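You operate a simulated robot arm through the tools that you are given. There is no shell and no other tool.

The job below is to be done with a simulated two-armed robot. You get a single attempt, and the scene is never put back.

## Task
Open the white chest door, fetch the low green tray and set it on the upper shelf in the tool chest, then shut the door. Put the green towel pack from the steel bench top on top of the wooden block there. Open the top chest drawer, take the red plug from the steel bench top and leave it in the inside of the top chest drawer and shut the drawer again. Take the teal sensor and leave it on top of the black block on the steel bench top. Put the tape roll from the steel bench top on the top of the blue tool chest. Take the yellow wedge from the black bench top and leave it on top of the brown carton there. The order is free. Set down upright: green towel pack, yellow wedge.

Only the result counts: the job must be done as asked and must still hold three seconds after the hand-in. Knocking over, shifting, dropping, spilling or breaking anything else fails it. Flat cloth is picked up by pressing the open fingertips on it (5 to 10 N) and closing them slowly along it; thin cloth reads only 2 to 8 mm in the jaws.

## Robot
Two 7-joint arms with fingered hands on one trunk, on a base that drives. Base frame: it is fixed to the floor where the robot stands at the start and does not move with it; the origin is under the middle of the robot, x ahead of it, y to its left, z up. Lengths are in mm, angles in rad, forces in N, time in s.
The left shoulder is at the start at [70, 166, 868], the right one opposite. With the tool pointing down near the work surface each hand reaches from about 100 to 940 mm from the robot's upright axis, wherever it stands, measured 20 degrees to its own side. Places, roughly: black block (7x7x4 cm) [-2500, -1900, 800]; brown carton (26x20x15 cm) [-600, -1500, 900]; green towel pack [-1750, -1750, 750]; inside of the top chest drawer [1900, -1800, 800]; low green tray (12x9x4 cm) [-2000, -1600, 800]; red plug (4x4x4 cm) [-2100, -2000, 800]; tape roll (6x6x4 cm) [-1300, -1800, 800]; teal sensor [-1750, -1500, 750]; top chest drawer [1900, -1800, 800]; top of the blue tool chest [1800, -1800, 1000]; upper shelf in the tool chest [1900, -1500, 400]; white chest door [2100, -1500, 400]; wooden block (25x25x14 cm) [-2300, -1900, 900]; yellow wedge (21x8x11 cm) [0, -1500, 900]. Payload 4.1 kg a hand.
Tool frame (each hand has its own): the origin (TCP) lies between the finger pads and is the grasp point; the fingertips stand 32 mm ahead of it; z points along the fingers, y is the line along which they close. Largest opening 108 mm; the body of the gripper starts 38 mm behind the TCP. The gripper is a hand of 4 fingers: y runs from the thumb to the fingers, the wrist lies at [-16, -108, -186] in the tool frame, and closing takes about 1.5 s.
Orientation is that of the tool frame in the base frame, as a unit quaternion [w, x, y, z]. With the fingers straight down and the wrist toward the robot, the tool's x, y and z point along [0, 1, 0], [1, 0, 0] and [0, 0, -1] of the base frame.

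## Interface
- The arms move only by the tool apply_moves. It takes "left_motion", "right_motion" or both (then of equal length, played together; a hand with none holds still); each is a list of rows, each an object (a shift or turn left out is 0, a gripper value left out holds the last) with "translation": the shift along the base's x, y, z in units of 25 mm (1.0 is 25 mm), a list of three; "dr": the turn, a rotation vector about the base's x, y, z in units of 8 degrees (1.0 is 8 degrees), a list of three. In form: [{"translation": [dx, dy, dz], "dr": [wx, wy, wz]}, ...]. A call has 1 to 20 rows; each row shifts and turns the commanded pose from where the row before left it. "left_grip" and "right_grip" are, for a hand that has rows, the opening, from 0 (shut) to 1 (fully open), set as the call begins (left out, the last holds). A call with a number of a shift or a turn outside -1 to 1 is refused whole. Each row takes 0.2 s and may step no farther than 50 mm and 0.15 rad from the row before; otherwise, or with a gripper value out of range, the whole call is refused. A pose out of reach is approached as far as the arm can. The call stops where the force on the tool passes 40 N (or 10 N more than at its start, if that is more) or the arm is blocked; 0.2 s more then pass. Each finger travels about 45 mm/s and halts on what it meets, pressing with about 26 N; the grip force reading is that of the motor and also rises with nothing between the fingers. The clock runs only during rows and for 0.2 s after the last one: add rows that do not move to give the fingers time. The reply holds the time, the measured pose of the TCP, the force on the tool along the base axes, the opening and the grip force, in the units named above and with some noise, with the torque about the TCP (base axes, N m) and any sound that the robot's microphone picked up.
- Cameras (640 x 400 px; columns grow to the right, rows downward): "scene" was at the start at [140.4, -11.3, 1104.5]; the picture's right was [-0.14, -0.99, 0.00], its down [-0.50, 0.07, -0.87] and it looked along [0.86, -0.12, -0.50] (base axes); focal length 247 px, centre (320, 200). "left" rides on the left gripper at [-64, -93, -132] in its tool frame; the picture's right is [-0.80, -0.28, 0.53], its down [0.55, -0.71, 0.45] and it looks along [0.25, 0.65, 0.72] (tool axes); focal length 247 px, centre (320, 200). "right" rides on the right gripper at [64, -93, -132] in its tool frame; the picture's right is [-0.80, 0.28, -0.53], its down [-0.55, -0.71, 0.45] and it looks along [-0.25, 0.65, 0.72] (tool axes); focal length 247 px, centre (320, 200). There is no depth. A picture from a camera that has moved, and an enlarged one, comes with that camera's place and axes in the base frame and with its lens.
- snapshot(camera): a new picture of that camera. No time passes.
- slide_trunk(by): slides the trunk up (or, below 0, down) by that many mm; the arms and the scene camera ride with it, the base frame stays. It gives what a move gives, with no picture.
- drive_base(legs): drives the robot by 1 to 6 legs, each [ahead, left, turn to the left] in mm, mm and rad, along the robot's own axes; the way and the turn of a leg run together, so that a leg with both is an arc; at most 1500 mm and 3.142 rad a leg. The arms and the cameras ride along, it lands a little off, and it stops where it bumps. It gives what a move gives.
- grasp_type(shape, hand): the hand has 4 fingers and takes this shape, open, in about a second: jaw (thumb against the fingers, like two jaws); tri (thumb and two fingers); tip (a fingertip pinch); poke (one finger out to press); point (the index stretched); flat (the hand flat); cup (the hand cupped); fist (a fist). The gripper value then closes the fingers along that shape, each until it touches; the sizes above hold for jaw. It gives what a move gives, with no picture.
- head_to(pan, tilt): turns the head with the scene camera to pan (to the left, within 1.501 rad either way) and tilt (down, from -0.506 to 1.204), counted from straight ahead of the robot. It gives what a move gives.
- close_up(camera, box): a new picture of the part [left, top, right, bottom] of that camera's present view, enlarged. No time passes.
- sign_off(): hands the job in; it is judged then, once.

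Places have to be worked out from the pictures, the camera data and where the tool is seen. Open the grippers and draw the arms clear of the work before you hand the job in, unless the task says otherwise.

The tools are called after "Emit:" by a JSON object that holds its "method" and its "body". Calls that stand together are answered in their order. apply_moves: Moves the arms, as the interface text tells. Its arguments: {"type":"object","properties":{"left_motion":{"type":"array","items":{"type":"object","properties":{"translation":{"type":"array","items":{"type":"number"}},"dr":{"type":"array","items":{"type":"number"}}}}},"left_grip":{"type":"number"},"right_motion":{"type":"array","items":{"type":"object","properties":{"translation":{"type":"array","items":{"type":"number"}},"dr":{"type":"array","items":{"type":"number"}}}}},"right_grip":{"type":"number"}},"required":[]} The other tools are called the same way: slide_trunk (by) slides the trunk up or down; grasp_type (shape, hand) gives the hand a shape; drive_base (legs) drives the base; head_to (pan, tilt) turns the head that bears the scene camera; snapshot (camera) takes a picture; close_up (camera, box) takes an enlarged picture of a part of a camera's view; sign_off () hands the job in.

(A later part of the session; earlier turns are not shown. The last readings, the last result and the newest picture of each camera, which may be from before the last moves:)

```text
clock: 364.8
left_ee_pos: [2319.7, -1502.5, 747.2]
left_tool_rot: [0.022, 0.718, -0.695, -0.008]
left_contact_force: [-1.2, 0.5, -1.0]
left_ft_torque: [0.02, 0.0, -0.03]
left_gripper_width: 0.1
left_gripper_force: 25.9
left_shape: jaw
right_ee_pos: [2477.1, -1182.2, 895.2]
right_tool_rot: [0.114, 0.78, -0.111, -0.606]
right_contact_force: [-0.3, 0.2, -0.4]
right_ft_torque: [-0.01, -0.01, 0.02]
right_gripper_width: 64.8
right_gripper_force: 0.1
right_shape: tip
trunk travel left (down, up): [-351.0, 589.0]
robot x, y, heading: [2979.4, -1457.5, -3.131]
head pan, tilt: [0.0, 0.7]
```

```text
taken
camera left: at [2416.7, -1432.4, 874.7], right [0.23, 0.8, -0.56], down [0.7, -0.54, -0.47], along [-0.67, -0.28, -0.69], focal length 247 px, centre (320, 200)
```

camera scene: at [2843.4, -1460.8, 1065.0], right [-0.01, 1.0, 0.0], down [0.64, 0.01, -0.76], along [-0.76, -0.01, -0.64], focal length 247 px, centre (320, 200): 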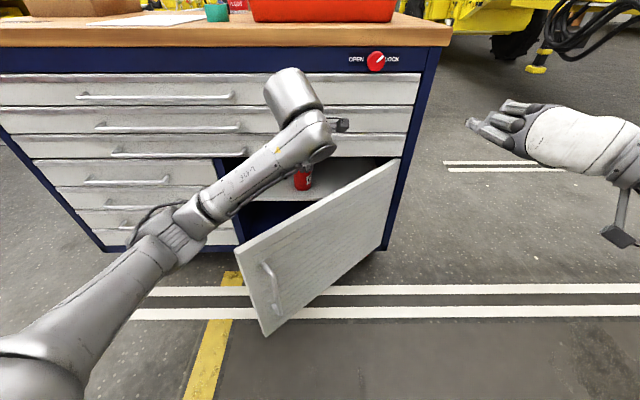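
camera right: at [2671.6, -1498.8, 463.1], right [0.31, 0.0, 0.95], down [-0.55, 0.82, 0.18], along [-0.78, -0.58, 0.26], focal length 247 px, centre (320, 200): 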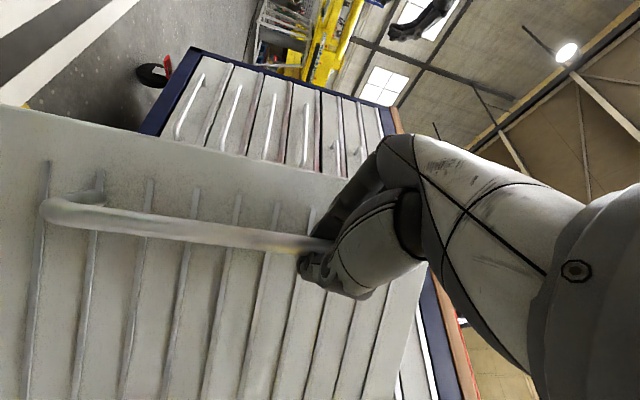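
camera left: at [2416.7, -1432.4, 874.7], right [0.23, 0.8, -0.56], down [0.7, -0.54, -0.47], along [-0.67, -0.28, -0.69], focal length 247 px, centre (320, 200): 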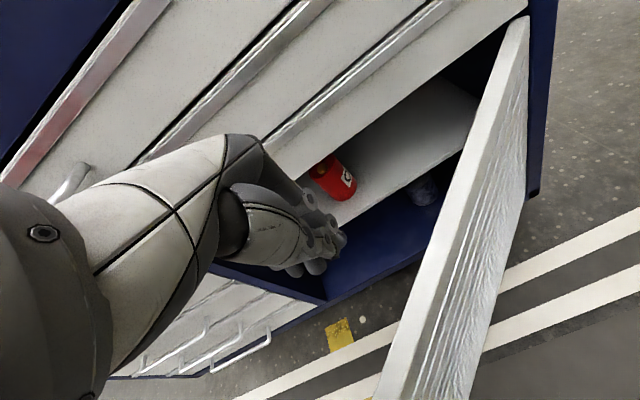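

The hand is on the inner side with about 30 mm gap to the door (hinge at (2118,-1203), door 41° open). I lower the fingers to z about 620.

Emit:
{"method": "apply_moves", "body": {"left_motion": [{"translation": [0, 0, -0.9]}, {"translation": [0, 0, -0.9]}, {"translation": [0, 0, -0.9]}, {"translation": [0, 0, -0.9]}, {"translation": [0, 0, -0.9]}, {"translation": [0, 0, -0.6]}, {}]}}

Emit:
{"method": "snapshot", "body": {"camera": "left"}}

Emit:
{"method": "snapshot", "body": {"camera": "scene"}}

```text
clock: 366.6
left_ee_pos: [2317.7, -1496.0, 670.8]
left_tool_rot: [0.044, 0.714, -0.697, -0.042]
left_contact_force: [-0.2, -0.2, -0.1]
left_ft_torque: [-0.01, -0.03, 0.01]
left_gripper_width: 0.1
left_gripper_force: 25.7
left_shape: jaw
right_ee_pos: [2491.3, -1182.1, 906.8]
right_tool_rot: [0.117, 0.773, -0.109, -0.614]
right_contact_force: [0.7, -0.8, 0.2]
right_ft_torque: [-0.03, -0.03, -0.01]
right_gripper_width: 65.0
right_gripper_force: 0.0
right_shape: tip
trunk travel left (down, up): [-351.0, 589.0]
robot x, y, heading: [2977.9, -1463.9, -3.137]
head pan, tilt: [0.0, 0.7]
stopped in row 7 (left hand): the arm was blocked; the commanded pose is now the measured one
```

```text
taken
camera left: at [2425.4, -1430.1, 791.4], right [0.2, 0.8, -0.56], down [0.66, -0.53, -0.53], along [-0.73, -0.27, -0.63], focal length 247 px, centre (320, 200)
```

left: 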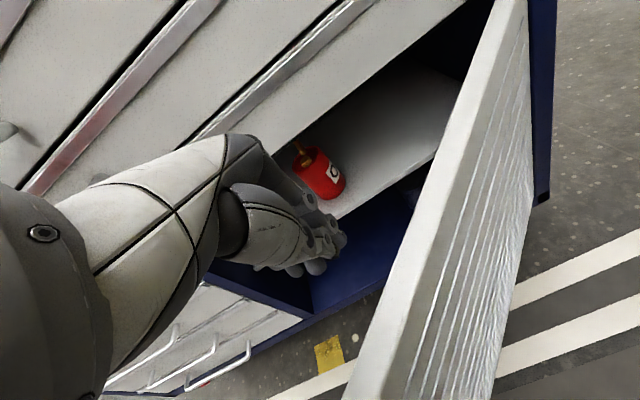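

```text
taken
camera scene: at [2859.7, -1459.9, 1069.5], right [-0.01, 1.0, 0.0], down [0.63, 0.01, -0.78], along [-0.78, -0.01, -0.63], focal length 247 px, centre (320, 200)
```

scene: 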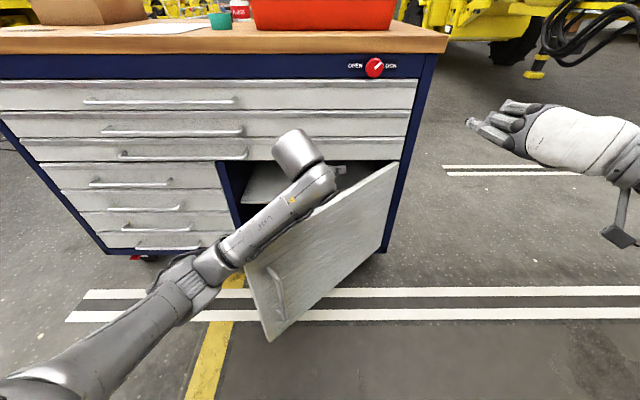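

The forearm rested on the door's top corner. I lift the hand, and raise the trunk 300 mm so the forearm will slope down to the hand.

Emit:
{"method": "apply_moves", "body": {"left_motion": [{"translation": [0, -0.2, 0.9]}, {"translation": [0, 0, 0.9]}, {}]}}

Emit:
{"method": "slide_trunk", "body": {"by": 320}}

Emit:
{"method": "snapshot", "body": {"camera": "scene"}}

```text
clock: 367.4
left_ee_pos: [2316.7, -1506.3, 693.1]
left_tool_rot: [0.035, 0.716, -0.697, -0.03]
left_contact_force: [-0.5, -0.1, 0.5]
left_ft_torque: [0.02, 0.0, 0.0]
left_gripper_width: 0.2
left_gripper_force: 26.5
left_shape: jaw
right_ee_pos: [2484.6, -1185.2, 900.9]
right_tool_rot: [0.114, 0.777, -0.108, -0.61]
right_contact_force: [0.5, 0.0, 0.1]
right_ft_torque: [0.03, -0.04, 0.0]
right_gripper_width: 64.6
right_gripper_force: 0.0
right_shape: tip
trunk travel left (down, up): [-351.0, 589.0]
robot x, y, heading: [2978.9, -1458.8, -3.135]
head pan, tilt: [0.0, 0.7]
```

```text
clock: 370.5
left_ee_pos: [2311.9, -1500.0, 1009.4]
left_tool_rot: [0.032, 0.715, -0.698, -0.027]
left_contact_force: [0.6, -0.8, 0.2]
left_ft_torque: [-0.04, 0.0, 0.03]
left_gripper_width: 0.0
left_gripper_force: 26.2
left_shape: jaw
right_ee_pos: [2477.7, -1181.4, 1215.6]
right_tool_rot: [0.115, 0.779, -0.112, -0.606]
right_contact_force: [-0.1, -0.4, 0.1]
right_ft_torque: [-0.01, -0.01, 0.03]
right_gripper_width: 64.5
right_gripper_force: 0.0
right_shape: tip
trunk travel left (down, up): [-671.0, 269.0]
robot x, y, heading: [2974.5, -1460.8, -3.132]
head pan, tilt: [0.0, 0.7]
```

```text
taken
camera scene: at [2842.2, -1459.3, 1385.0], right [-0.01, 1.0, 0.0], down [0.64, 0.01, -0.76], along [-0.76, -0.01, -0.64], focal length 247 px, centre (320, 200)
```

scene: 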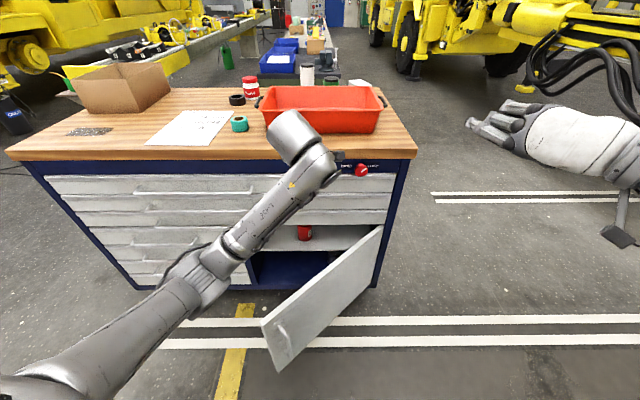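

Level again with the shoulder higher. I lower the left hand toward z about 640 behind the door, watching for blocking.

Emit:
{"method": "apply_moves", "body": {"left_motion": [{"translation": [0.1, 0, -0.97]}, {"translation": [0.1, 0, -0.97]}, {"translation": [0, 0, -0.97]}, {"translation": [0, 0, -0.97]}, {"translation": [0, 0, -0.97]}, {"translation": [0, 0, -0.97]}, {"translation": [0, 0, -0.97]}, {"translation": [0, 0, -0.97]}, {"translation": [0, 0, -0.97]}, {"translation": [0, 0, -0.97]}, {"translation": [0, 0, -0.97]}, {"translation": [0, 0, -0.97]}, {"translation": [0, 0, -0.97]}, {"translation": [0, 0, -0.97]}, {}]}}

Emit:
{"method": "snapshot", "body": {"camera": "scene"}}

```text
clock: 373.7
left_ee_pos: [2317.0, -1499.4, 669.4]
left_tool_rot: [0.033, 0.714, -0.699, -0.027]
left_contact_force: [-0.9, 0.3, -0.7]
left_ft_torque: [0.02, -0.01, -0.03]
left_gripper_width: 0.0
left_gripper_force: 25.7
left_shape: jaw
right_ee_pos: [2479.0, -1180.6, 1215.5]
right_tool_rot: [0.115, 0.779, -0.111, -0.607]
right_contact_force: [-0.6, 0.0, 0.1]
right_ft_torque: [0.0, -0.01, 0.01]
right_gripper_width: 64.6
right_gripper_force: 0.0
right_shape: tip
trunk travel left (down, up): [-671.0, 269.0]
robot x, y, heading: [2977.0, -1458.5, -3.135]
head pan, tilt: [0.0, 0.7]
```

```text
taken
camera scene: at [2842.5, -1459.4, 1385.1], right [-0.01, 1.0, 0.0], down [0.64, 0.01, -0.76], along [-0.76, -0.01, -0.64], focal length 247 px, centre (320, 200)
```

scene: 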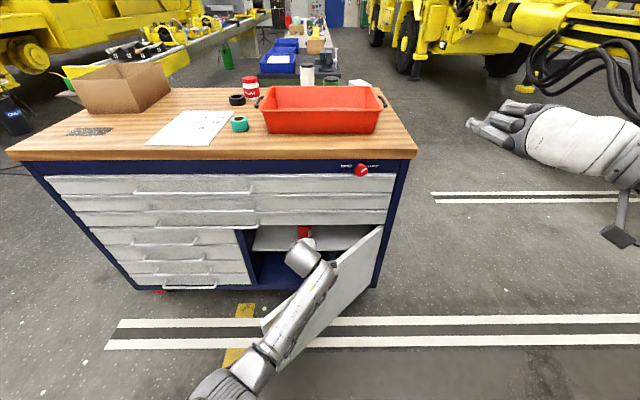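

No contact so far. I lower the last 45 mm.

Emit:
{"method": "apply_moves", "body": {"left_motion": [{"translation": [0, 0, -0.6]}, {"translation": [0, 0, -0.6]}, {"translation": [0, 0, -0.6]}, {}]}}

Emit:
{"method": "snapshot", "body": {"camera": "left"}}

```text
clock: 374.7
left_ee_pos: [2316.7, -1501.6, 623.9]
left_tool_rot: [0.033, 0.715, -0.698, -0.024]
left_contact_force: [-0.3, 0.3, 0.1]
left_ft_torque: [0.0, 0.01, 0.0]
left_gripper_width: 0.2
left_gripper_force: 26.3
left_shape: jaw
right_ee_pos: [2477.8, -1181.1, 1216.1]
right_tool_rot: [0.115, 0.779, -0.112, -0.606]
right_contact_force: [0.3, -0.1, -0.6]
right_ft_torque: [0.03, -0.03, -0.02]
right_gripper_width: 64.8
right_gripper_force: 0.0
right_shape: tip
trunk travel left (down, up): [-671.0, 269.0]
robot x, y, heading: [2977.8, -1459.9, -3.129]
head pan, tilt: [0.0, 0.7]
```

```text
taken
camera left: at [2419.9, -1434.9, 746.5], right [0.22, 0.8, -0.56], down [0.68, -0.54, -0.5], along [-0.7, -0.27, -0.66], focal length 247 px, centre (320, 200)
```

left: 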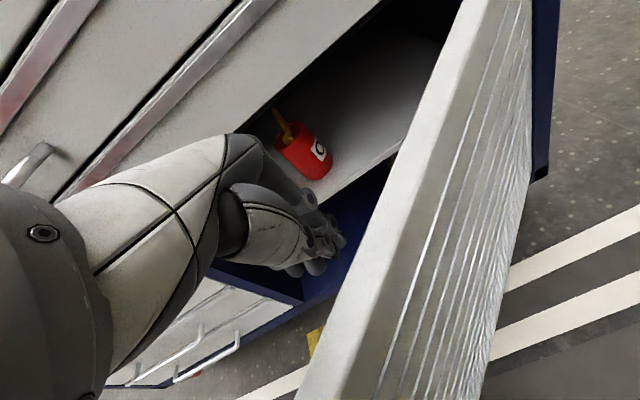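

The fingers hang behind the door's top. I push outward along the arc with the arm, about 20° first.

Emit:
{"method": "apply_moves", "body": {"left_motion": [{"translation": [0.6, 0.48, 0]}, {"translation": [0.6, 0.48, 0]}, {"translation": [0.6, 0.48, 0]}, {"translation": [0.56, 0.62, 0]}, {"translation": [0.56, 0.62, 0]}, {"translation": [0.56, 0.62, 0]}, {}]}}

Emit:
{"method": "snapshot", "body": {"camera": "scene"}}

```text
clock: 375.8
left_ee_pos: [2363.9, -1545.7, 602.6]
left_tool_rot: [0.09, 0.721, -0.687, 0.023]
left_contact_force: [0.3, -0.5, 0.6]
left_ft_torque: [0.02, -0.02, -0.01]
left_gripper_width: 0.0
left_gripper_force: 25.7
left_shape: jaw
right_ee_pos: [2477.5, -1181.2, 1216.4]
right_tool_rot: [0.114, 0.78, -0.111, -0.606]
right_contact_force: [-0.3, 0.0, -0.4]
right_ft_torque: [0.02, 0.0, 0.02]
right_gripper_width: 64.2
right_gripper_force: 0.0
right_shape: tip
trunk travel left (down, up): [-671.0, 269.0]
robot x, y, heading: [2975.3, -1455.8, -3.133]
head pan, tilt: [0.0, 0.7]
stopped in row 5 (left hand): the arm was blocked; the commanded pose is now the measured one
```

```text
taken
camera scene: at [2842.6, -1459.6, 1385.1], right [-0.01, 1.0, 0.0], down [0.64, 0.01, -0.76], along [-0.76, -0.01, -0.64], focal length 247 px, centre (320, 200)
```

scene: 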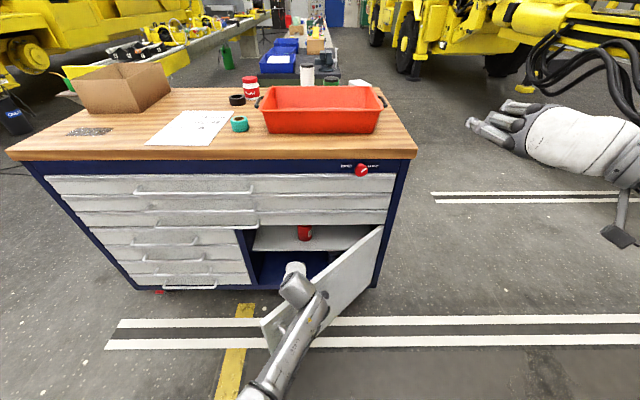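

The forearm crosses over the door and blocks it. I lift everything clear with the trunk and will instead push from the left side, facing along +y.

Emit:
{"method": "slide_trunk", "body": {"by": 200}}

Emit:
{"method": "apply_moves", "body": {"left_motion": [{"translation": [0, 0, 0.9]}, {"translation": [0, 0, 0.9]}, {"translation": [0, 0, 0.9]}, {"translation": [0, 0, 0.9]}, {"translation": [0, 0, 0.9]}, {"translation": [0, 0, 0.9]}]}}

Emit:
{"method": "snapshot", "body": {"camera": "scene"}}

```text
clock: 378.0
left_ee_pos: [2362.8, -1544.3, 801.7]
left_tool_rot: [0.091, 0.72, -0.688, 0.022]
left_contact_force: [0.0, 0.1, 0.6]
left_ft_torque: [-0.02, 0.01, -0.01]
left_gripper_width: 0.3
left_gripper_force: 26.0
left_shape: jaw
right_ee_pos: [2476.8, -1180.2, 1414.7]
right_tool_rot: [0.115, 0.779, -0.112, -0.606]
right_contact_force: [0.1, -0.4, -0.4]
right_ft_torque: [0.01, -0.01, -0.01]
right_gripper_width: 64.6
right_gripper_force: 0.1
right_shape: tip
trunk travel left (down, up): [-871.0, 69.0]
robot x, y, heading: [2978.0, -1461.8, -3.131]
head pan, tilt: [0.0, 0.7]
```

```text
clock: 379.5
left_ee_pos: [2364.4, -1622.8, 915.4]
left_tool_rot: [0.137, 0.723, -0.673, 0.075]
left_contact_force: [0.2, 0.0, -0.1]
left_ft_torque: [0.0, -0.01, 0.03]
left_gripper_width: 0.3
left_gripper_force: 25.7
left_shape: jaw
right_ee_pos: [2476.6, -1181.6, 1417.1]
right_tool_rot: [0.115, 0.779, -0.112, -0.606]
right_contact_force: [1.1, 0.1, 0.0]
right_ft_torque: [0.0, -0.02, -0.01]
right_gripper_width: 64.6
right_gripper_force: 0.0
right_shape: tip
trunk travel left (down, up): [-871.0, 69.0]
robot x, y, heading: [2975.4, -1458.0, -3.132]
head pan, tilt: [0.0, 0.7]
stopped in row 6 (left hand): the arm was blocked; the commanded pose is now the measured one
```

```text
taken
camera scene: at [2842.4, -1459.5, 1585.0], right [-0.01, 1.0, 0.0], down [0.64, 0.01, -0.76], along [-0.76, -0.01, -0.64], focal length 247 px, centre (320, 200)
```

scene: 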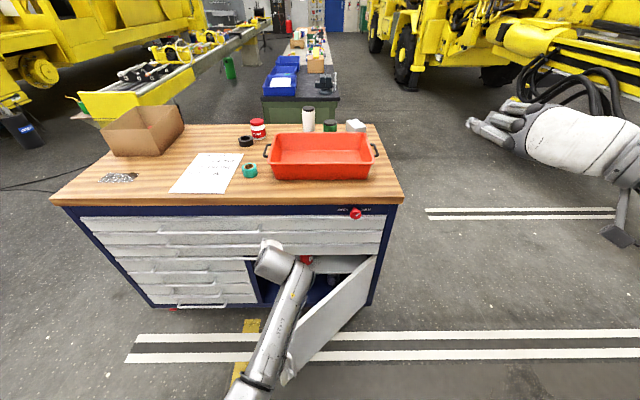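

The left arm folds against my own body in this crossed posture. I move the left hand back to its own side.

Emit:
{"method": "apply_moves", "body": {"left_motion": [{"translation": [0, -0.9, 0.2]}, {"translation": [0, -0.9, 0.2]}, {"translation": [0, -0.9, 0.2]}, {"translation": [0, -0.9, 0.2]}, {"translation": [0, -0.9, 0.2]}, {"translation": [0, -0.9, 0.2]}, {"translation": [0, -0.5, 0.2]}]}}

Emit:
{"method": "snapshot", "body": {"camera": "scene"}}

```text
clock: 381.1
left_ee_pos: [2362.9, -1766.6, 951.7]
left_tool_rot: [0.135, 0.723, -0.674, 0.073]
left_contact_force: [-0.8, -0.8, -0.3]
left_ft_torque: [-0.02, 0.0, 0.0]
left_gripper_width: 0.0
left_gripper_force: 26.2
left_shape: jaw
right_ee_pos: [2476.3, -1180.6, 1416.8]
right_tool_rot: [0.114, 0.78, -0.111, -0.606]
right_contact_force: [-0.5, 0.0, 0.1]
right_ft_torque: [-0.01, -0.01, 0.04]
right_gripper_width: 64.6
right_gripper_force: 0.0
right_shape: tip
trunk travel left (down, up): [-871.0, 69.0]
robot x, y, heading: [2975.5, -1459.8, -3.134]
head pan, tilt: [0.0, 0.7]
```

```text
taken
camera scene: at [2842.3, -1459.8, 1585.0], right [-0.01, 1.0, 0.0], down [0.64, 0.01, -0.76], along [-0.76, -0.01, -0.64], focal length 247 px, centre (320, 200)
```

scene: 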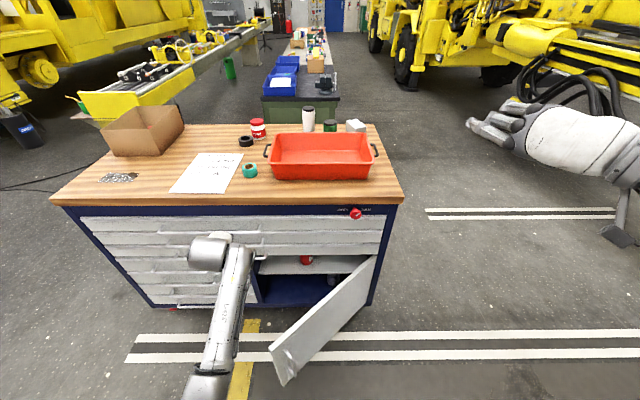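

The door still stands at about 43°. I drive left to y about -2600, away from the door, and turn right to face +y.

Emit:
{"method": "drive_base", "body": {"legs": [[0, 1140, 0], [0, 0, -1.573]]}}

Emit:
{"method": "snapshot", "body": {"camera": "scene"}}

```text
clock: 390.7
left_ee_pos: [2688.5, -1968.0, 951.3]
left_tool_rot: [-0.147, -0.019, 0.988, 0.046]
left_contact_force: [-0.2, 0.3, 0.4]
left_ft_torque: [0.01, 0.02, -0.02]
left_gripper_width: 0.0
left_gripper_force: 25.7
left_shape: jaw
right_ee_pos: [3272.0, -2099.7, 1417.0]
right_tool_rot: [0.355, -0.462, 0.637, 0.505]
right_contact_force: [-0.3, 0.1, -0.2]
right_ft_torque: [-0.01, 0.0, -0.01]
right_gripper_width: 64.7
right_gripper_force: 0.1
right_shape: tip
trunk travel left (down, up): [-871.0, 69.0]
robot x, y, heading: [2976.9, -2589.8, 1.551]
head pan, tilt: [0.0, 0.7]
```

```text
taken
camera scene: at [2980.1, -2454.4, 1585.0], right [1.0, -0.02, 0.0], down [-0.02, -0.64, -0.76], along [0.02, 0.76, -0.64], focal length 247 px, centre (320, 200)
```

scene: 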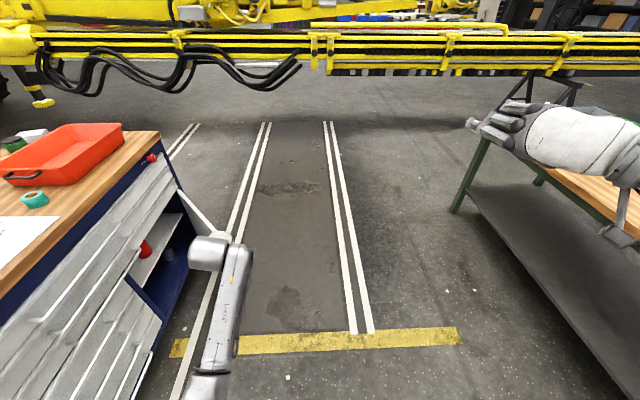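

Facing +y with the chest on my left. I lower the trunk 440 mm here in free space, then look left to check the elbow's clearance.

Emit:
{"method": "slide_trunk", "body": {"by": -440}}

Emit:
{"method": "head_to", "body": {"pan": 0.6, "tilt": 0.7}}

Emit:
{"method": "snapshot", "body": {"camera": "scene"}}

```text
refused: -440 is not a number from -400 to 400
```

```text
clock: 391.7
left_ee_pos: [2688.2, -1969.2, 951.4]
left_tool_rot: [-0.147, -0.02, 0.988, 0.047]
left_contact_force: [0.7, 0.3, 0.7]
left_ft_torque: [0.02, 0.04, 0.02]
left_gripper_width: 0.1
left_gripper_force: 26.0
left_shape: jaw
right_ee_pos: [3270.3, -2101.5, 1415.4]
right_tool_rot: [0.355, -0.462, 0.637, 0.505]
right_contact_force: [-1.3, 0.5, -0.3]
right_ft_torque: [-0.04, -0.03, -0.02]
right_gripper_width: 64.6
right_gripper_force: 0.0
right_shape: tip
trunk travel left (down, up): [-871.0, 69.0]
robot x, y, heading: [2976.2, -2590.9, 1.551]
head pan, tilt: [0.6, 0.7]
```

```text
taken
camera scene: at [2932.0, -2468.2, 1585.0], right [0.84, 0.54, 0.0], down [0.35, -0.54, -0.76], along [-0.42, 0.64, -0.64], focal length 247 px, centre (320, 200)
```

scene: 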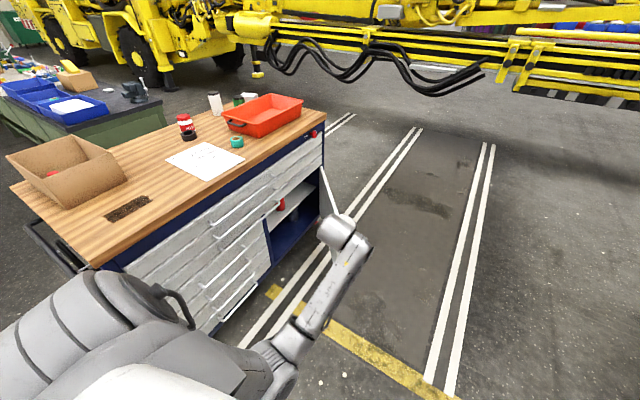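

The elbow is tucked in, so the chest side is free. I lower the trunk 400 mm.

Emit:
{"method": "slide_trunk", "body": {"by": -400}}

Emit:
{"method": "apply_moves", "body": {"left_motion": [{"translation": [0, 0, -0.8]}, {"translation": [0, 0, -0.8]}, {}]}}

Emit:
{"method": "snapshot", "body": {"camera": "scene"}}

```text
clock: 395.6
left_ee_pos: [2688.8, -1968.7, 551.4]
left_tool_rot: [-0.147, -0.019, 0.988, 0.047]
left_contact_force: [0.2, 0.4, 0.0]
left_ft_torque: [-0.01, -0.05, 0.0]
left_gripper_width: 0.0
left_gripper_force: 25.3
left_shape: jaw
right_ee_pos: [3271.6, -2100.2, 1015.9]
right_tool_rot: [0.355, -0.462, 0.637, 0.504]
right_contact_force: [-0.1, 0.2, 0.1]
right_ft_torque: [-0.02, 0.0, -0.03]
right_gripper_width: 64.7
right_gripper_force: 0.1
right_shape: tip
trunk travel left (down, up): [-471.0, 469.0]
robot x, y, heading: [2979.4, -2592.5, 1.55]
head pan, tilt: [0.6, 0.7]
```

```text
clock: 396.4
left_ee_pos: [2688.7, -1967.0, 511.1]
left_tool_rot: [-0.148, -0.019, 0.988, 0.047]
left_contact_force: [-0.4, -0.5, 0.3]
left_ft_torque: [0.01, -0.01, -0.01]
left_gripper_width: 0.3
left_gripper_force: 26.3
left_shape: jaw
right_ee_pos: [3270.7, -2101.0, 1016.4]
right_tool_rot: [0.356, -0.462, 0.637, 0.504]
right_contact_force: [0.5, 0.2, -0.1]
right_ft_torque: [0.05, 0.0, -0.01]
right_gripper_width: 64.7
right_gripper_force: 0.0
right_shape: tip
trunk travel left (down, up): [-471.0, 469.0]
robot x, y, heading: [2977.1, -2590.1, 1.545]
head pan, tilt: [0.6, 0.7]
```

```text
taken
camera scene: at [2931.9, -2468.4, 1185.1], right [0.84, 0.55, 0.0], down [0.35, -0.54, -0.76], along [-0.42, 0.64, -0.64], focal length 247 px, centre (320, 200)
```

scene: 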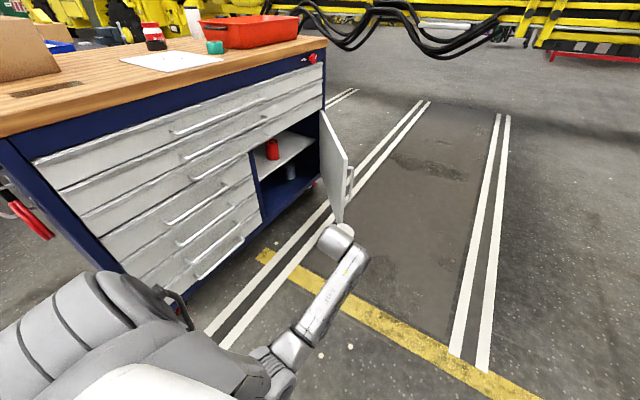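

I strafe 300 mm left so the left fist lines up with the door's inner side, then advance toward it.

Emit:
{"method": "drive_base", "body": {"legs": [[0, 300, 0.02], [360, 0, 0]]}}

Emit:
{"method": "snapshot", "body": {"camera": "scene"}}

Emit:
{"method": "snapshot", "body": {"camera": "left"}}

```text
clock: 400.3
left_ee_pos: [2381.1, -1616.3, 511.0]
left_tool_rot: [-0.149, -0.029, 0.987, 0.044]
left_contact_force: [-0.6, 0.3, -0.5]
left_ft_torque: [0.02, 0.02, 0.0]
left_gripper_width: 0.0
left_gripper_force: 25.8
left_shape: jaw
right_ee_pos: [2965.4, -1738.9, 1015.1]
right_tool_rot: [0.35, -0.468, 0.633, 0.508]
right_contact_force: [1.1, 0.0, 0.2]
right_ft_torque: [0.01, 0.02, -0.05]
right_gripper_width: 64.9
right_gripper_force: 0.1
right_shape: tip
trunk travel left (down, up): [-471.0, 469.0]
robot x, y, heading: [2681.0, -2236.8, 1.566]
head pan, tilt: [0.6, 0.7]
```

```text
taken
camera scene: at [2633.3, -2112.9, 1184.9], right [0.83, 0.56, 0.0], down [0.36, -0.53, -0.76], along [-0.43, 0.63, -0.64], focal length 247 px, centre (320, 200)
```

scene: 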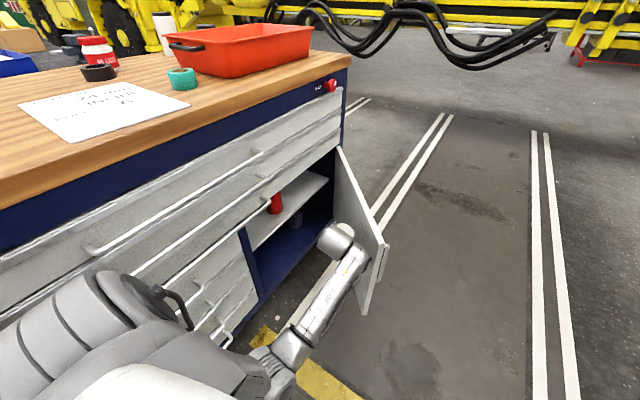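

```text
taken
camera left: at [2485.7, -1715.9, 608.8], right [0.62, -0.18, -0.76], down [-0.63, -0.7, -0.34], along [-0.48, 0.69, -0.55], focal length 247 px, centre (320, 200)
```

left: 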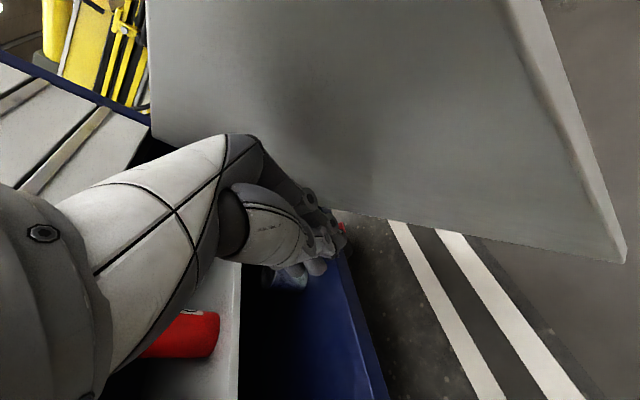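

The arm is now on the inner side, facing the door. I drive forward in steps to push it open.

Emit:
{"method": "drive_base", "body": {"legs": [[110, 0, 0]]}}

Emit:
{"method": "drive_base", "body": {"legs": [[90, 0, 0]]}}

Emit:
{"method": "snapshot", "body": {"camera": "scene"}}

```text
clock: 401.5
left_ee_pos: [2381.4, -1508.0, 510.2]
left_tool_rot: [-0.148, -0.029, 0.988, 0.044]
left_contact_force: [0.4, -0.1, -0.2]
left_ft_torque: [0.0, 0.0, 0.0]
left_gripper_width: 0.0
left_gripper_force: 25.9
left_shape: jaw
right_ee_pos: [2964.8, -1628.9, 1015.7]
right_tool_rot: [0.35, -0.469, 0.633, 0.507]
right_contact_force: [-0.5, 0.9, 0.6]
right_ft_torque: [0.02, -0.01, 0.04]
right_gripper_width: 64.7
right_gripper_force: 0.1
right_shape: tip
trunk travel left (down, up): [-471.0, 469.0]
robot x, y, heading: [2679.6, -2125.4, 1.568]
head pan, tilt: [0.6, 0.7]
```

```text
clock: 402.6
left_ee_pos: [2381.3, -1418.1, 509.2]
left_tool_rot: [-0.148, -0.029, 0.988, 0.044]
left_contact_force: [0.3, -0.8, 0.1]
left_ft_torque: [-0.01, 0.01, 0.0]
left_gripper_width: 0.0
left_gripper_force: 26.6
left_shape: jaw
right_ee_pos: [2965.8, -1538.2, 1014.1]
right_tool_rot: [0.35, -0.468, 0.633, 0.507]
right_contact_force: [0.8, -1.1, -0.2]
right_ft_torque: [-0.01, 0.0, 0.01]
right_gripper_width: 64.5
right_gripper_force: 0.1
right_shape: tip
trunk travel left (down, up): [-471.0, 469.0]
robot x, y, heading: [2676.3, -2036.7, 1.567]
head pan, tilt: [0.6, 0.7]
```

```text
taken
camera scene: at [2634.0, -1912.5, 1184.9], right [0.83, 0.56, 0.0], down [0.36, -0.53, -0.76], along [-0.43, 0.63, -0.65], focal length 247 px, centre (320, 200)
```

scene: 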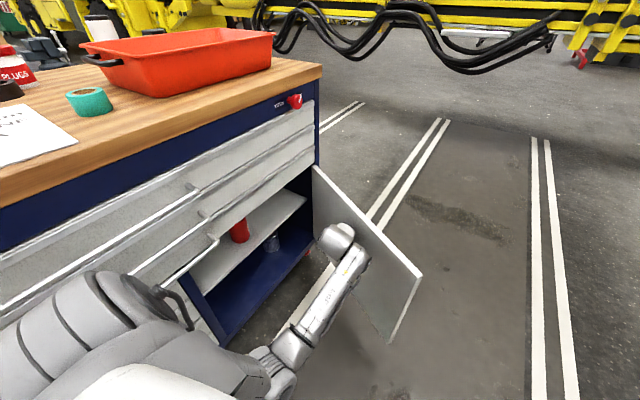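

The door is following (about 60° now). I continue forward.

Emit:
{"method": "drive_base", "body": {"legs": [[90, 0, 0]]}}

Emit:
{"method": "drive_base", "body": {"legs": [[70, 0, 0]]}}

Emit:
{"method": "snapshot", "body": {"camera": "scene"}}

```text
clock: 403.7
left_ee_pos: [2381.3, -1326.7, 510.5]
left_tool_rot: [-0.148, -0.03, 0.987, 0.045]
left_contact_force: [-0.2, 0.1, -0.4]
left_ft_torque: [0.0, -0.03, 0.0]
left_gripper_width: 0.2
left_gripper_force: 26.6
left_shape: jaw
right_ee_pos: [2964.9, -1446.9, 1016.0]
right_tool_rot: [0.35, -0.469, 0.632, 0.507]
right_contact_force: [-0.7, 0.9, -0.3]
right_ft_torque: [0.01, 0.0, 0.01]
right_gripper_width: 64.8
right_gripper_force: 0.1
right_shape: tip
trunk travel left (down, up): [-471.0, 469.0]
robot x, y, heading: [2683.0, -1948.7, 1.569]
head pan, tilt: [0.6, 0.7]
```

```text
clock: 404.7
left_ee_pos: [2382.5, -1256.7, 509.8]
left_tool_rot: [-0.147, -0.028, 0.988, 0.045]
left_contact_force: [0.2, 0.0, -0.3]
left_ft_torque: [0.0, 0.02, -0.04]
left_gripper_width: 0.0
left_gripper_force: 25.5
left_shape: jaw
right_ee_pos: [2967.3, -1377.3, 1016.7]
right_tool_rot: [0.35, -0.469, 0.632, 0.507]
right_contact_force: [0.4, 0.5, -1.2]
right_ft_torque: [0.03, -0.02, 0.02]
right_gripper_width: 65.0
right_gripper_force: 0.1
right_shape: tip
trunk travel left (down, up): [-471.0, 469.0]
robot x, y, heading: [2678.8, -1875.1, 1.571]
head pan, tilt: [0.6, 0.7]
```

```text
taken
camera scene: at [2634.6, -1751.0, 1184.8], right [0.83, 0.56, 0.0], down [0.36, -0.53, -0.76], along [-0.43, 0.63, -0.65], focal length 247 px, centre (320, 200)
```

scene: 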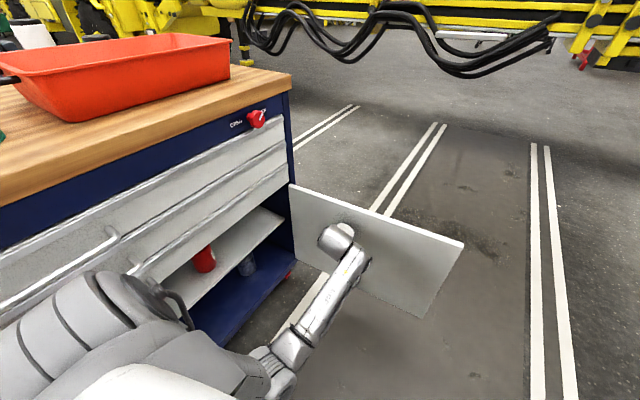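

The door stands at about 80°. I push about 70 mm more to pass 90°.

Emit:
{"method": "drive_base", "body": {"legs": [[70, 0, 0]]}}

Emit:
{"method": "snapshot", "body": {"camera": "scene"}}

```text
clock: 405.7
left_ee_pos: [2381.8, -1187.3, 509.9]
left_tool_rot: [-0.147, -0.03, 0.988, 0.044]
left_contact_force: [0.3, -0.2, -0.4]
left_ft_torque: [-0.01, 0.0, -0.02]
left_gripper_width: 0.1
left_gripper_force: 25.7
left_shape: jaw
right_ee_pos: [2966.0, -1307.5, 1015.0]
right_tool_rot: [0.35, -0.469, 0.633, 0.507]
right_contact_force: [0.8, 0.3, -0.2]
right_ft_torque: [-0.02, 0.03, 0.01]
right_gripper_width: 64.7
right_gripper_force: 0.1
right_shape: tip
trunk travel left (down, up): [-471.0, 469.0]
robot x, y, heading: [2684.6, -1806.6, 1.571]
head pan, tilt: [0.6, 0.7]
```

```text
taken
camera scene: at [2634.7, -1681.5, 1184.8], right [0.83, 0.56, 0.0], down [0.36, -0.53, -0.76], along [-0.43, 0.63, -0.65], focal length 247 px, centre (320, 200)
```

scene: 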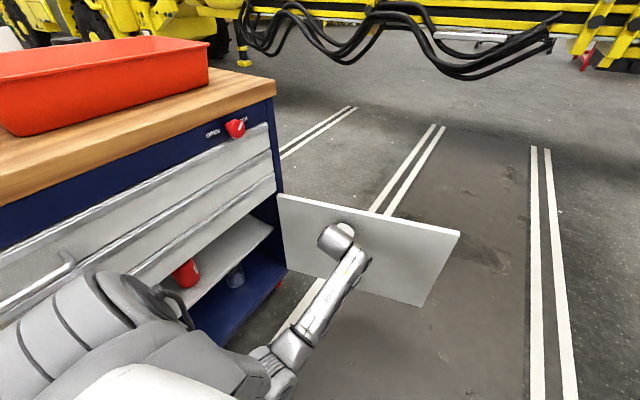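

The door is at about 95°, giving full access. I back off from it and raise the arms above door height.

Emit:
{"method": "drive_base", "body": {"legs": [[-180, 0, 0]]}}

Emit:
{"method": "slide_trunk", "body": {"by": 390}}

Emit:
{"method": "drive_base", "body": {"legs": [[0, -360, 0], [0, 0, 1.571]]}}

Emit:
{"method": "head_to", "body": {"pan": -0.35, "tilt": 0.75}}

Emit:
{"method": "snapshot", "body": {"camera": "scene"}}

```text
clock: 407.2
left_ee_pos: [2381.1, -1367.4, 512.0]
left_tool_rot: [-0.146, -0.029, 0.988, 0.046]
left_contact_force: [-0.1, -0.6, 0.2]
left_ft_torque: [0.05, 0.01, -0.03]
left_gripper_width: 0.3
left_gripper_force: 26.2
left_shape: jaw
right_ee_pos: [2965.7, -1488.8, 1016.6]
right_tool_rot: [0.35, -0.468, 0.632, 0.509]
right_contact_force: [0.5, -0.4, -0.5]
right_ft_torque: [-0.03, 0.02, 0.0]
right_gripper_width: 64.6
right_gripper_force: 0.2
right_shape: tip
trunk travel left (down, up): [-471.0, 469.0]
robot x, y, heading: [2682.4, -1983.2, 1.57]
head pan, tilt: [0.6, 0.7]
```

```text
clock: 410.9
left_ee_pos: [2380.2, -1365.5, 900.7]
left_tool_rot: [-0.146, -0.029, 0.988, 0.046]
left_contact_force: [-0.7, 0.0, 0.1]
left_ft_torque: [0.0, -0.04, -0.01]
left_gripper_width: 0.0
left_gripper_force: 26.0
left_shape: jaw
right_ee_pos: [2965.7, -1486.7, 1406.5]
right_tool_rot: [0.35, -0.469, 0.632, 0.508]
right_contact_force: [-0.4, -0.4, 0.6]
right_ft_torque: [-0.01, 0.04, -0.01]
right_gripper_width: 64.7
right_gripper_force: 0.0
right_shape: tip
trunk travel left (down, up): [-861.0, 79.0]
robot x, y, heading: [2684.2, -1982.8, 1.563]
head pan, tilt: [0.6, 0.7]
```

```text
clock: 417.2
left_ee_pos: [2434.2, -2308.5, 900.5]
left_tool_rot: [0.134, 0.732, -0.663, 0.076]
left_contact_force: [-0.1, 0.6, -0.3]
left_ft_torque: [0.03, 0.01, -0.02]
left_gripper_width: 0.0
left_gripper_force: 25.8
left_shape: jaw
right_ee_pos: [2534.1, -1719.3, 1405.6]
right_tool_rot: [0.124, 0.781, -0.1, -0.604]
right_contact_force: [-0.2, -0.4, 0.5]
right_ft_torque: [-0.02, 0.0, 0.0]
right_gripper_width: 64.7
right_gripper_force: 0.1
right_shape: tip
trunk travel left (down, up): [-861.0, 79.0]
robot x, y, heading: [3040.1, -1983.7, -3.106]
head pan, tilt: [0.6, 0.7]
```

```text
clock: 418.4
left_ee_pos: [2433.6, -2307.2, 900.0]
left_tool_rot: [0.134, 0.732, -0.664, 0.075]
left_contact_force: [0.4, 0.1, 0.4]
left_ft_torque: [-0.01, 0.02, -0.02]
left_gripper_width: 0.0
left_gripper_force: 26.0
left_shape: jaw
right_ee_pos: [2533.1, -1719.3, 1405.5]
right_tool_rot: [0.123, 0.78, -0.102, -0.605]
right_contact_force: [0.0, -0.4, 0.2]
right_ft_torque: [0.03, 0.01, 0.01]
right_gripper_width: 64.6
right_gripper_force: 0.0
right_shape: tip
trunk travel left (down, up): [-861.0, 79.0]
robot x, y, heading: [3038.0, -1984.3, -3.107]
head pan, tilt: [-0.351, 0.75]
```

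```text
taken
camera scene: at [2911.1, -1959.8, 1570.8], right [0.31, 0.95, 0.0], down [0.65, -0.21, -0.73], along [-0.7, 0.23, -0.68], focal length 247 px, centre (320, 200)
```

scene: 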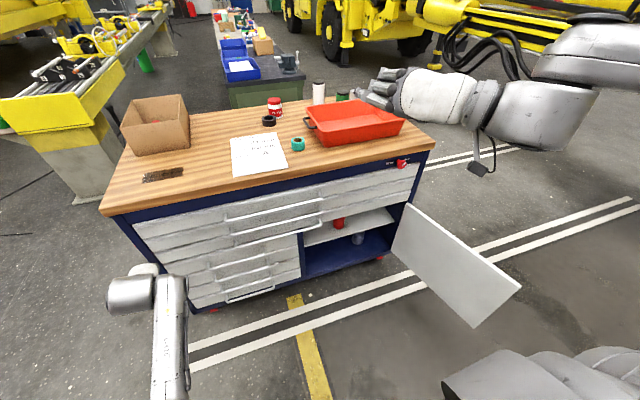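

The compartment is open; the shelf holds a red can near y -1538, leaving free space at y about -1670. I restore both hands to fingers-down: first undo the right hand's rotations.

Emit:
{"method": "apply_moves", "body": {"right_motion": [{"dr": [0, -0.5, 0]}, {"dr": [0, 0, -1]}, {"dr": [0, 0, -1]}, {"dr": [0, 0, -1]}, {"dr": [0, 0, -0.9]}, {"dr": [-1, 0, 0]}, {"dr": [-1, 0, 0]}, {"dr": [-1, 0, 0]}, {"dr": [-1, 0, 0]}, {"dr": [-1, 0, 0]}, {"dr": [-1, 0, 0]}, {"dr": [-1, 0, 0]}, {"dr": [-1, 0, 0]}, {"dr": [0, -1, 0]}, {"dr": [0, -1, 0]}, {"dr": [0, -1, 0]}, {"dr": [0, -1, 0]}, {"dr": [0, -1, 0]}, {"dr": [0, -1, 0]}, {"dr": [0, -0.9, 0]}], "left_motion": [{"dr": [0.9, 0, 0]}, {"dr": [0.9, 0, 0]}, {"dr": [0.36, 0, 0]}, {"dr": [0, -0.5, 0]}, {}, {}, {}, {}, {}, {}, {}, {}, {}, {}, {}, {}, {}, {}, {}, {}], "left_grip": 1.0}}

Emit:
{"method": "snapshot", "body": {"camera": "scene"}}

```text
clock: 422.6
left_ee_pos: [2434.0, -2310.3, 900.7]
left_tool_rot: [0.0, 0.744, -0.668, 0.001]
left_contact_force: [0.1, -0.2, 0.3]
left_ft_torque: [-0.01, -0.02, 0.01]
left_gripper_width: 107.7
left_gripper_force: 0.0
left_shape: jaw
right_ee_pos: [2504.5, -1728.4, 1412.2]
right_tool_rot: [0.048, 0.731, -0.681, 0.01]
right_contact_force: [-0.9, -0.5, 0.4]
right_ft_torque: [0.02, 0.0, 0.0]
right_gripper_width: 64.5
right_gripper_force: 0.0
right_shape: tip
right hand out of reach, approached as far as the arm can: row 1, 5, 7, 9, 10, 12, 13
trunk travel left (down, up): [-861.0, 79.0]
robot x, y, heading: [3037.2, -1984.6, -3.108]
head pan, tilt: [-0.351, 0.75]
```

```text
taken
camera scene: at [2910.3, -1960.6, 1570.7], right [0.31, 0.95, 0.0], down [0.65, -0.21, -0.73], along [-0.69, 0.23, -0.68], focal length 247 px, centre (320, 200)
```

scene: 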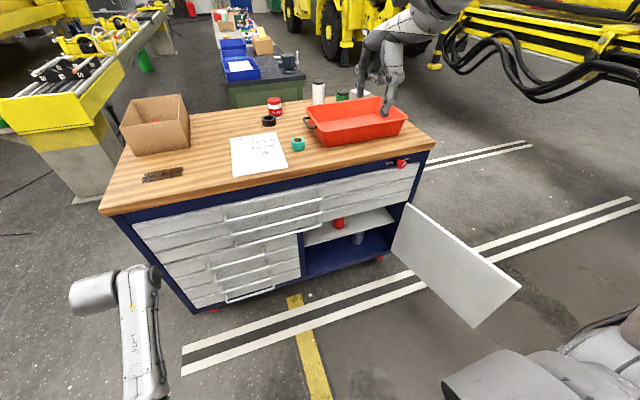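

Both hands point down again. I now drive back to the steel bench for the tray: strafe right to y about -300, then along the aisle.

Emit:
{"method": "drive_base", "body": {"legs": [[0, -850, 0], [0, -850, -0.03], [1250, 0, 0], [1250, 0, 0], [1250, 0, 0], [1100, 0, 0]]}}

```text
clock: 454.2
left_ee_pos: [-2478.0, -498.1, 900.6]
left_tool_rot: [0.0, 0.732, -0.681, 0.0]
left_contact_force: [-0.2, 0.9, 0.1]
left_ft_torque: [0.0, -0.01, 0.02]
left_gripper_width: 107.9
left_gripper_force: 0.1
left_shape: jaw
right_ee_pos: [-2387.2, 80.2, 1413.8]
right_tool_rot: [0.051, 0.718, -0.694, 0.008]
right_contact_force: [0.0, 0.0, 0.1]
right_ft_torque: [0.0, 0.02, 0.01]
right_gripper_width: 64.5
right_gripper_force: 0.2
right_shape: tip
trunk travel left (down, up): [-861.0, 79.0]
robot x, y, heading: [-1859.0, -200.8, 3.137]
head pan, tilt: [-0.351, 0.75]
```

At (-1859,-201). I turn left to face the bench and move closer.

Emit:
{"method": "drive_base", "body": {"legs": [[0, 0, 1.571], [600, 60, 0]]}}

Emit:
{"method": "head_to", "body": {"pan": -0.1, "tilt": 0.8}}

Emit:
{"method": "snapshot", "body": {"camera": "scene"}}

```text
clock: 461.4
left_ee_pos: [-1519.6, -1415.0, 901.3]
left_tool_rot: [0.0, 1.0, 0.028, 0.0]
left_contact_force: [0.6, 0.0, 0.7]
left_ft_torque: [-0.01, -0.02, 0.0]
left_gripper_width: 108.0
left_gripper_force: 0.0
left_shape: jaw
right_ee_pos: [-2097.0, -1315.0, 1414.6]
right_tool_rot: [0.03, 0.999, 0.01, 0.042]
right_contact_force: [0.2, 0.8, 0.9]
right_ft_torque: [-0.02, -0.02, -0.01]
right_gripper_width: 64.7
right_gripper_force: 0.2
right_shape: tip
trunk travel left (down, up): [-861.0, 79.0]
robot x, y, heading: [-1811.7, -796.0, -1.588]
head pan, tilt: [-0.351, 0.75]
```

```text
clock: 462.2
left_ee_pos: [-1519.9, -1416.6, 899.5]
left_tool_rot: [0.0, 1.0, 0.028, 0.001]
left_contact_force: [-0.2, 0.2, 0.1]
left_ft_torque: [0.0, 0.02, 0.03]
left_gripper_width: 107.6
left_gripper_force: 0.1
left_shape: jaw
right_ee_pos: [-2097.4, -1316.1, 1412.7]
right_tool_rot: [0.03, 0.999, 0.01, 0.041]
right_contact_force: [-1.0, 0.1, 0.1]
right_ft_torque: [-0.01, 0.01, -0.01]
right_gripper_width: 64.5
right_gripper_force: 0.1
right_shape: tip
trunk travel left (down, up): [-861.0, 79.0]
robot x, y, heading: [-1814.3, -793.1, -1.586]
head pan, tilt: [-0.099, 0.799]
```

```text
taken
camera scene: at [-1822.4, -924.9, 1566.7], right [-0.99, 0.12, 0.0], down [0.08, 0.71, -0.7], along [-0.08, -0.69, -0.72], focal length 247 px, centre (320, 200)
```

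scene: 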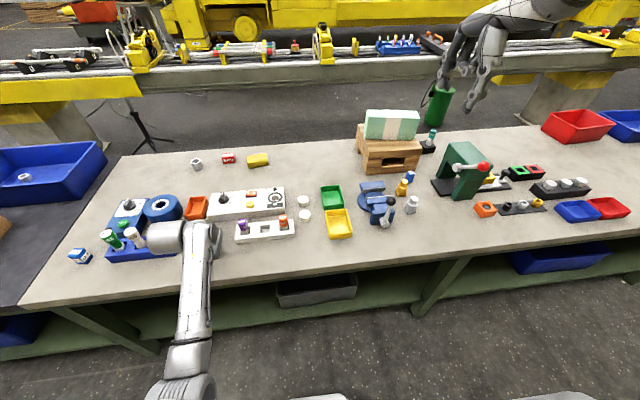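

My left hand came in low over the bench (z 900). I raise it straight up at once, then check that nothing was touched.

Emit:
{"method": "apply_moves", "body": {"left_motion": [{"translation": [0, 0, 1]}, {"translation": [0, 0, 1]}, {"translation": [0, 0, 1]}, {"translation": [0, 0, 1]}, {"translation": [0, 0, 1]}, {"translation": [0, 0, 1]}, {"translation": [0, 0, 1]}, {"translation": [0, 0, 1]}, {"translation": [0, 0, 1]}, {"translation": [0, 0, 1]}]}}

Emit:
{"method": "snapshot", "body": {"camera": "left"}}

Emit:
{"method": "close_up", "body": {"camera": "scene", "box": [50, 140, 350, 310]}}

```text
clock: 464.4
left_ee_pos: [-1520.9, -1415.3, 1150.1]
left_tool_rot: [-0.001, 1.0, 0.027, -0.001]
left_contact_force: [-0.5, -0.7, 0.2]
left_ft_torque: [0.0, 0.0, -0.02]
left_gripper_width: 107.9
left_gripper_force: 0.1
left_shape: jaw
right_ee_pos: [-2097.7, -1314.6, 1413.0]
right_tool_rot: [0.03, 0.999, 0.01, 0.04]
right_contact_force: [0.2, 0.5, 0.2]
right_ft_torque: [-0.01, -0.01, 0.01]
right_gripper_width: 64.8
right_gripper_force: 0.0
right_shape: tip
trunk travel left (down, up): [-861.0, 79.0]
robot x, y, heading: [-1813.5, -793.0, -1.589]
head pan, tilt: [-0.099, 0.799]
```

```text
taken
camera left: at [-1589.0, -1327.1, 1281.5], right [-0.81, 0.24, -0.53], down [0.51, 0.74, -0.45], along [0.29, -0.63, -0.72], focal length 247 px, centre (320, 200)
```

left: 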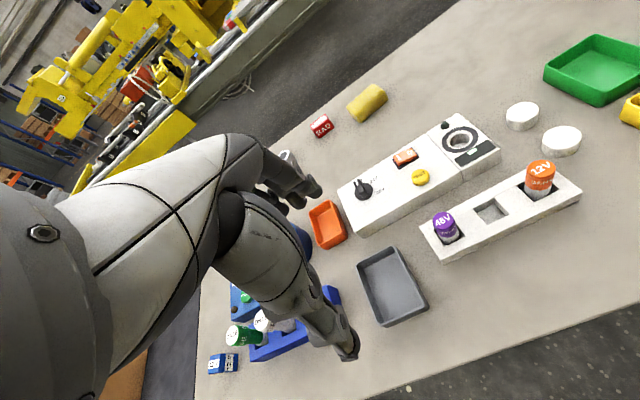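

```text
2.13 times, centred on (200, 225) of scene
camera zoom: at [-1822.7, -924.3, 1566.7], right [-0.99, 0.12, 0.0], down [0.08, 0.71, -0.7], along [-0.08, -0.69, -0.72], focal length 528 px, centre (576, 147)
```

zoom: 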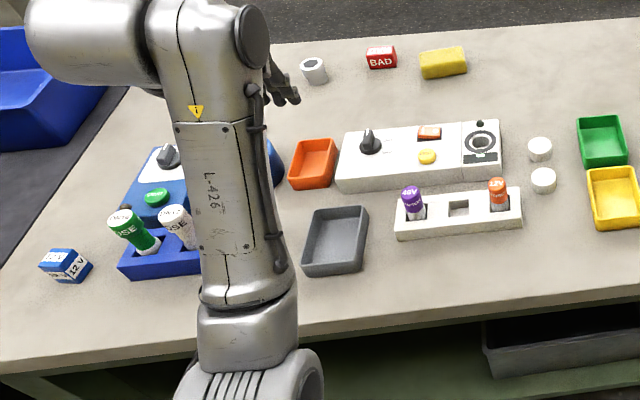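

The gray tray and holder corners match their earlier positions. I check the bottles closely in the left view.

Emit:
{"method": "close_up", "body": {"camera": "left", "box": [190, 260, 360, 390]}}

```text
3.08 times, centred on (275, 325) of left
camera zoom: at [-1589.0, -1327.1, 1281.5], right [-0.81, 0.24, -0.53], down [0.51, 0.74, -0.45], along [0.29, -0.63, -0.72], focal length 760 px, centre (458, -185)
```

zoom: 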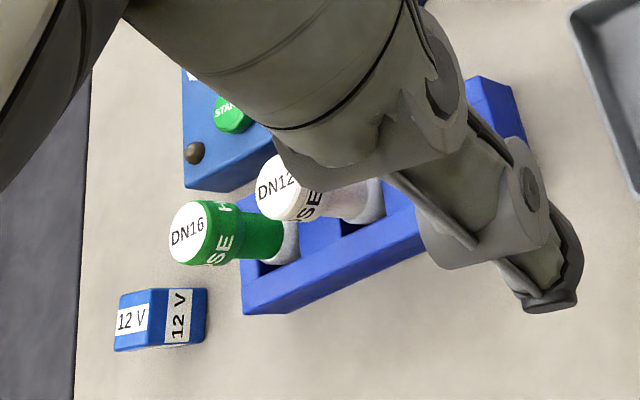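

All bottles stand as before. Now I locate the green tray precisely.

Emit:
{"method": "close_up", "body": {"camera": "scene", "box": [290, 160, 400, 250]}}

Emit:
{"method": "snapshot", "body": {"camera": "right"}}

```text
4.44 times, centred on (345, 205) of scene
camera zoom: at [-1822.7, -924.3, 1566.7], right [-0.99, 0.12, 0.0], down [0.08, 0.71, -0.7], along [-0.08, -0.69, -0.72], focal length 1099 px, centre (209, 178)
```

zoom: 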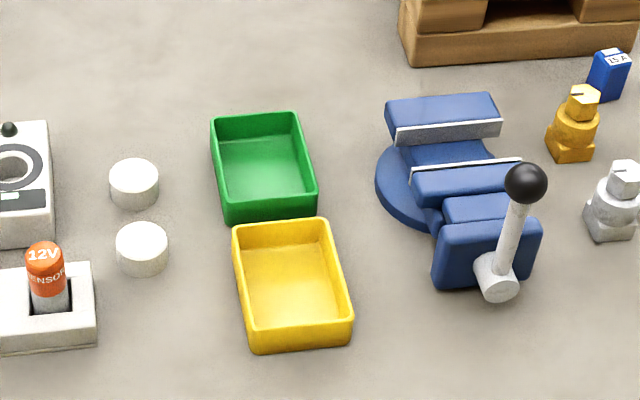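

```text
taken
camera right: at [-2045.5, -1213.1, 1544.0], right [-0.83, -0.27, 0.48], down [-0.52, 0.67, -0.53], along [-0.18, -0.7, -0.7], focal length 247 px, centre (320, 200)
```

right: 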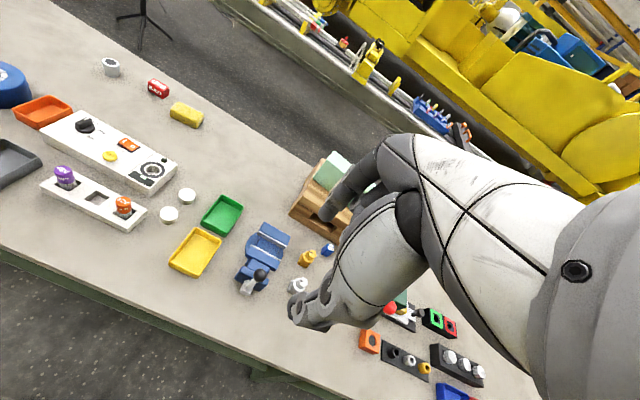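

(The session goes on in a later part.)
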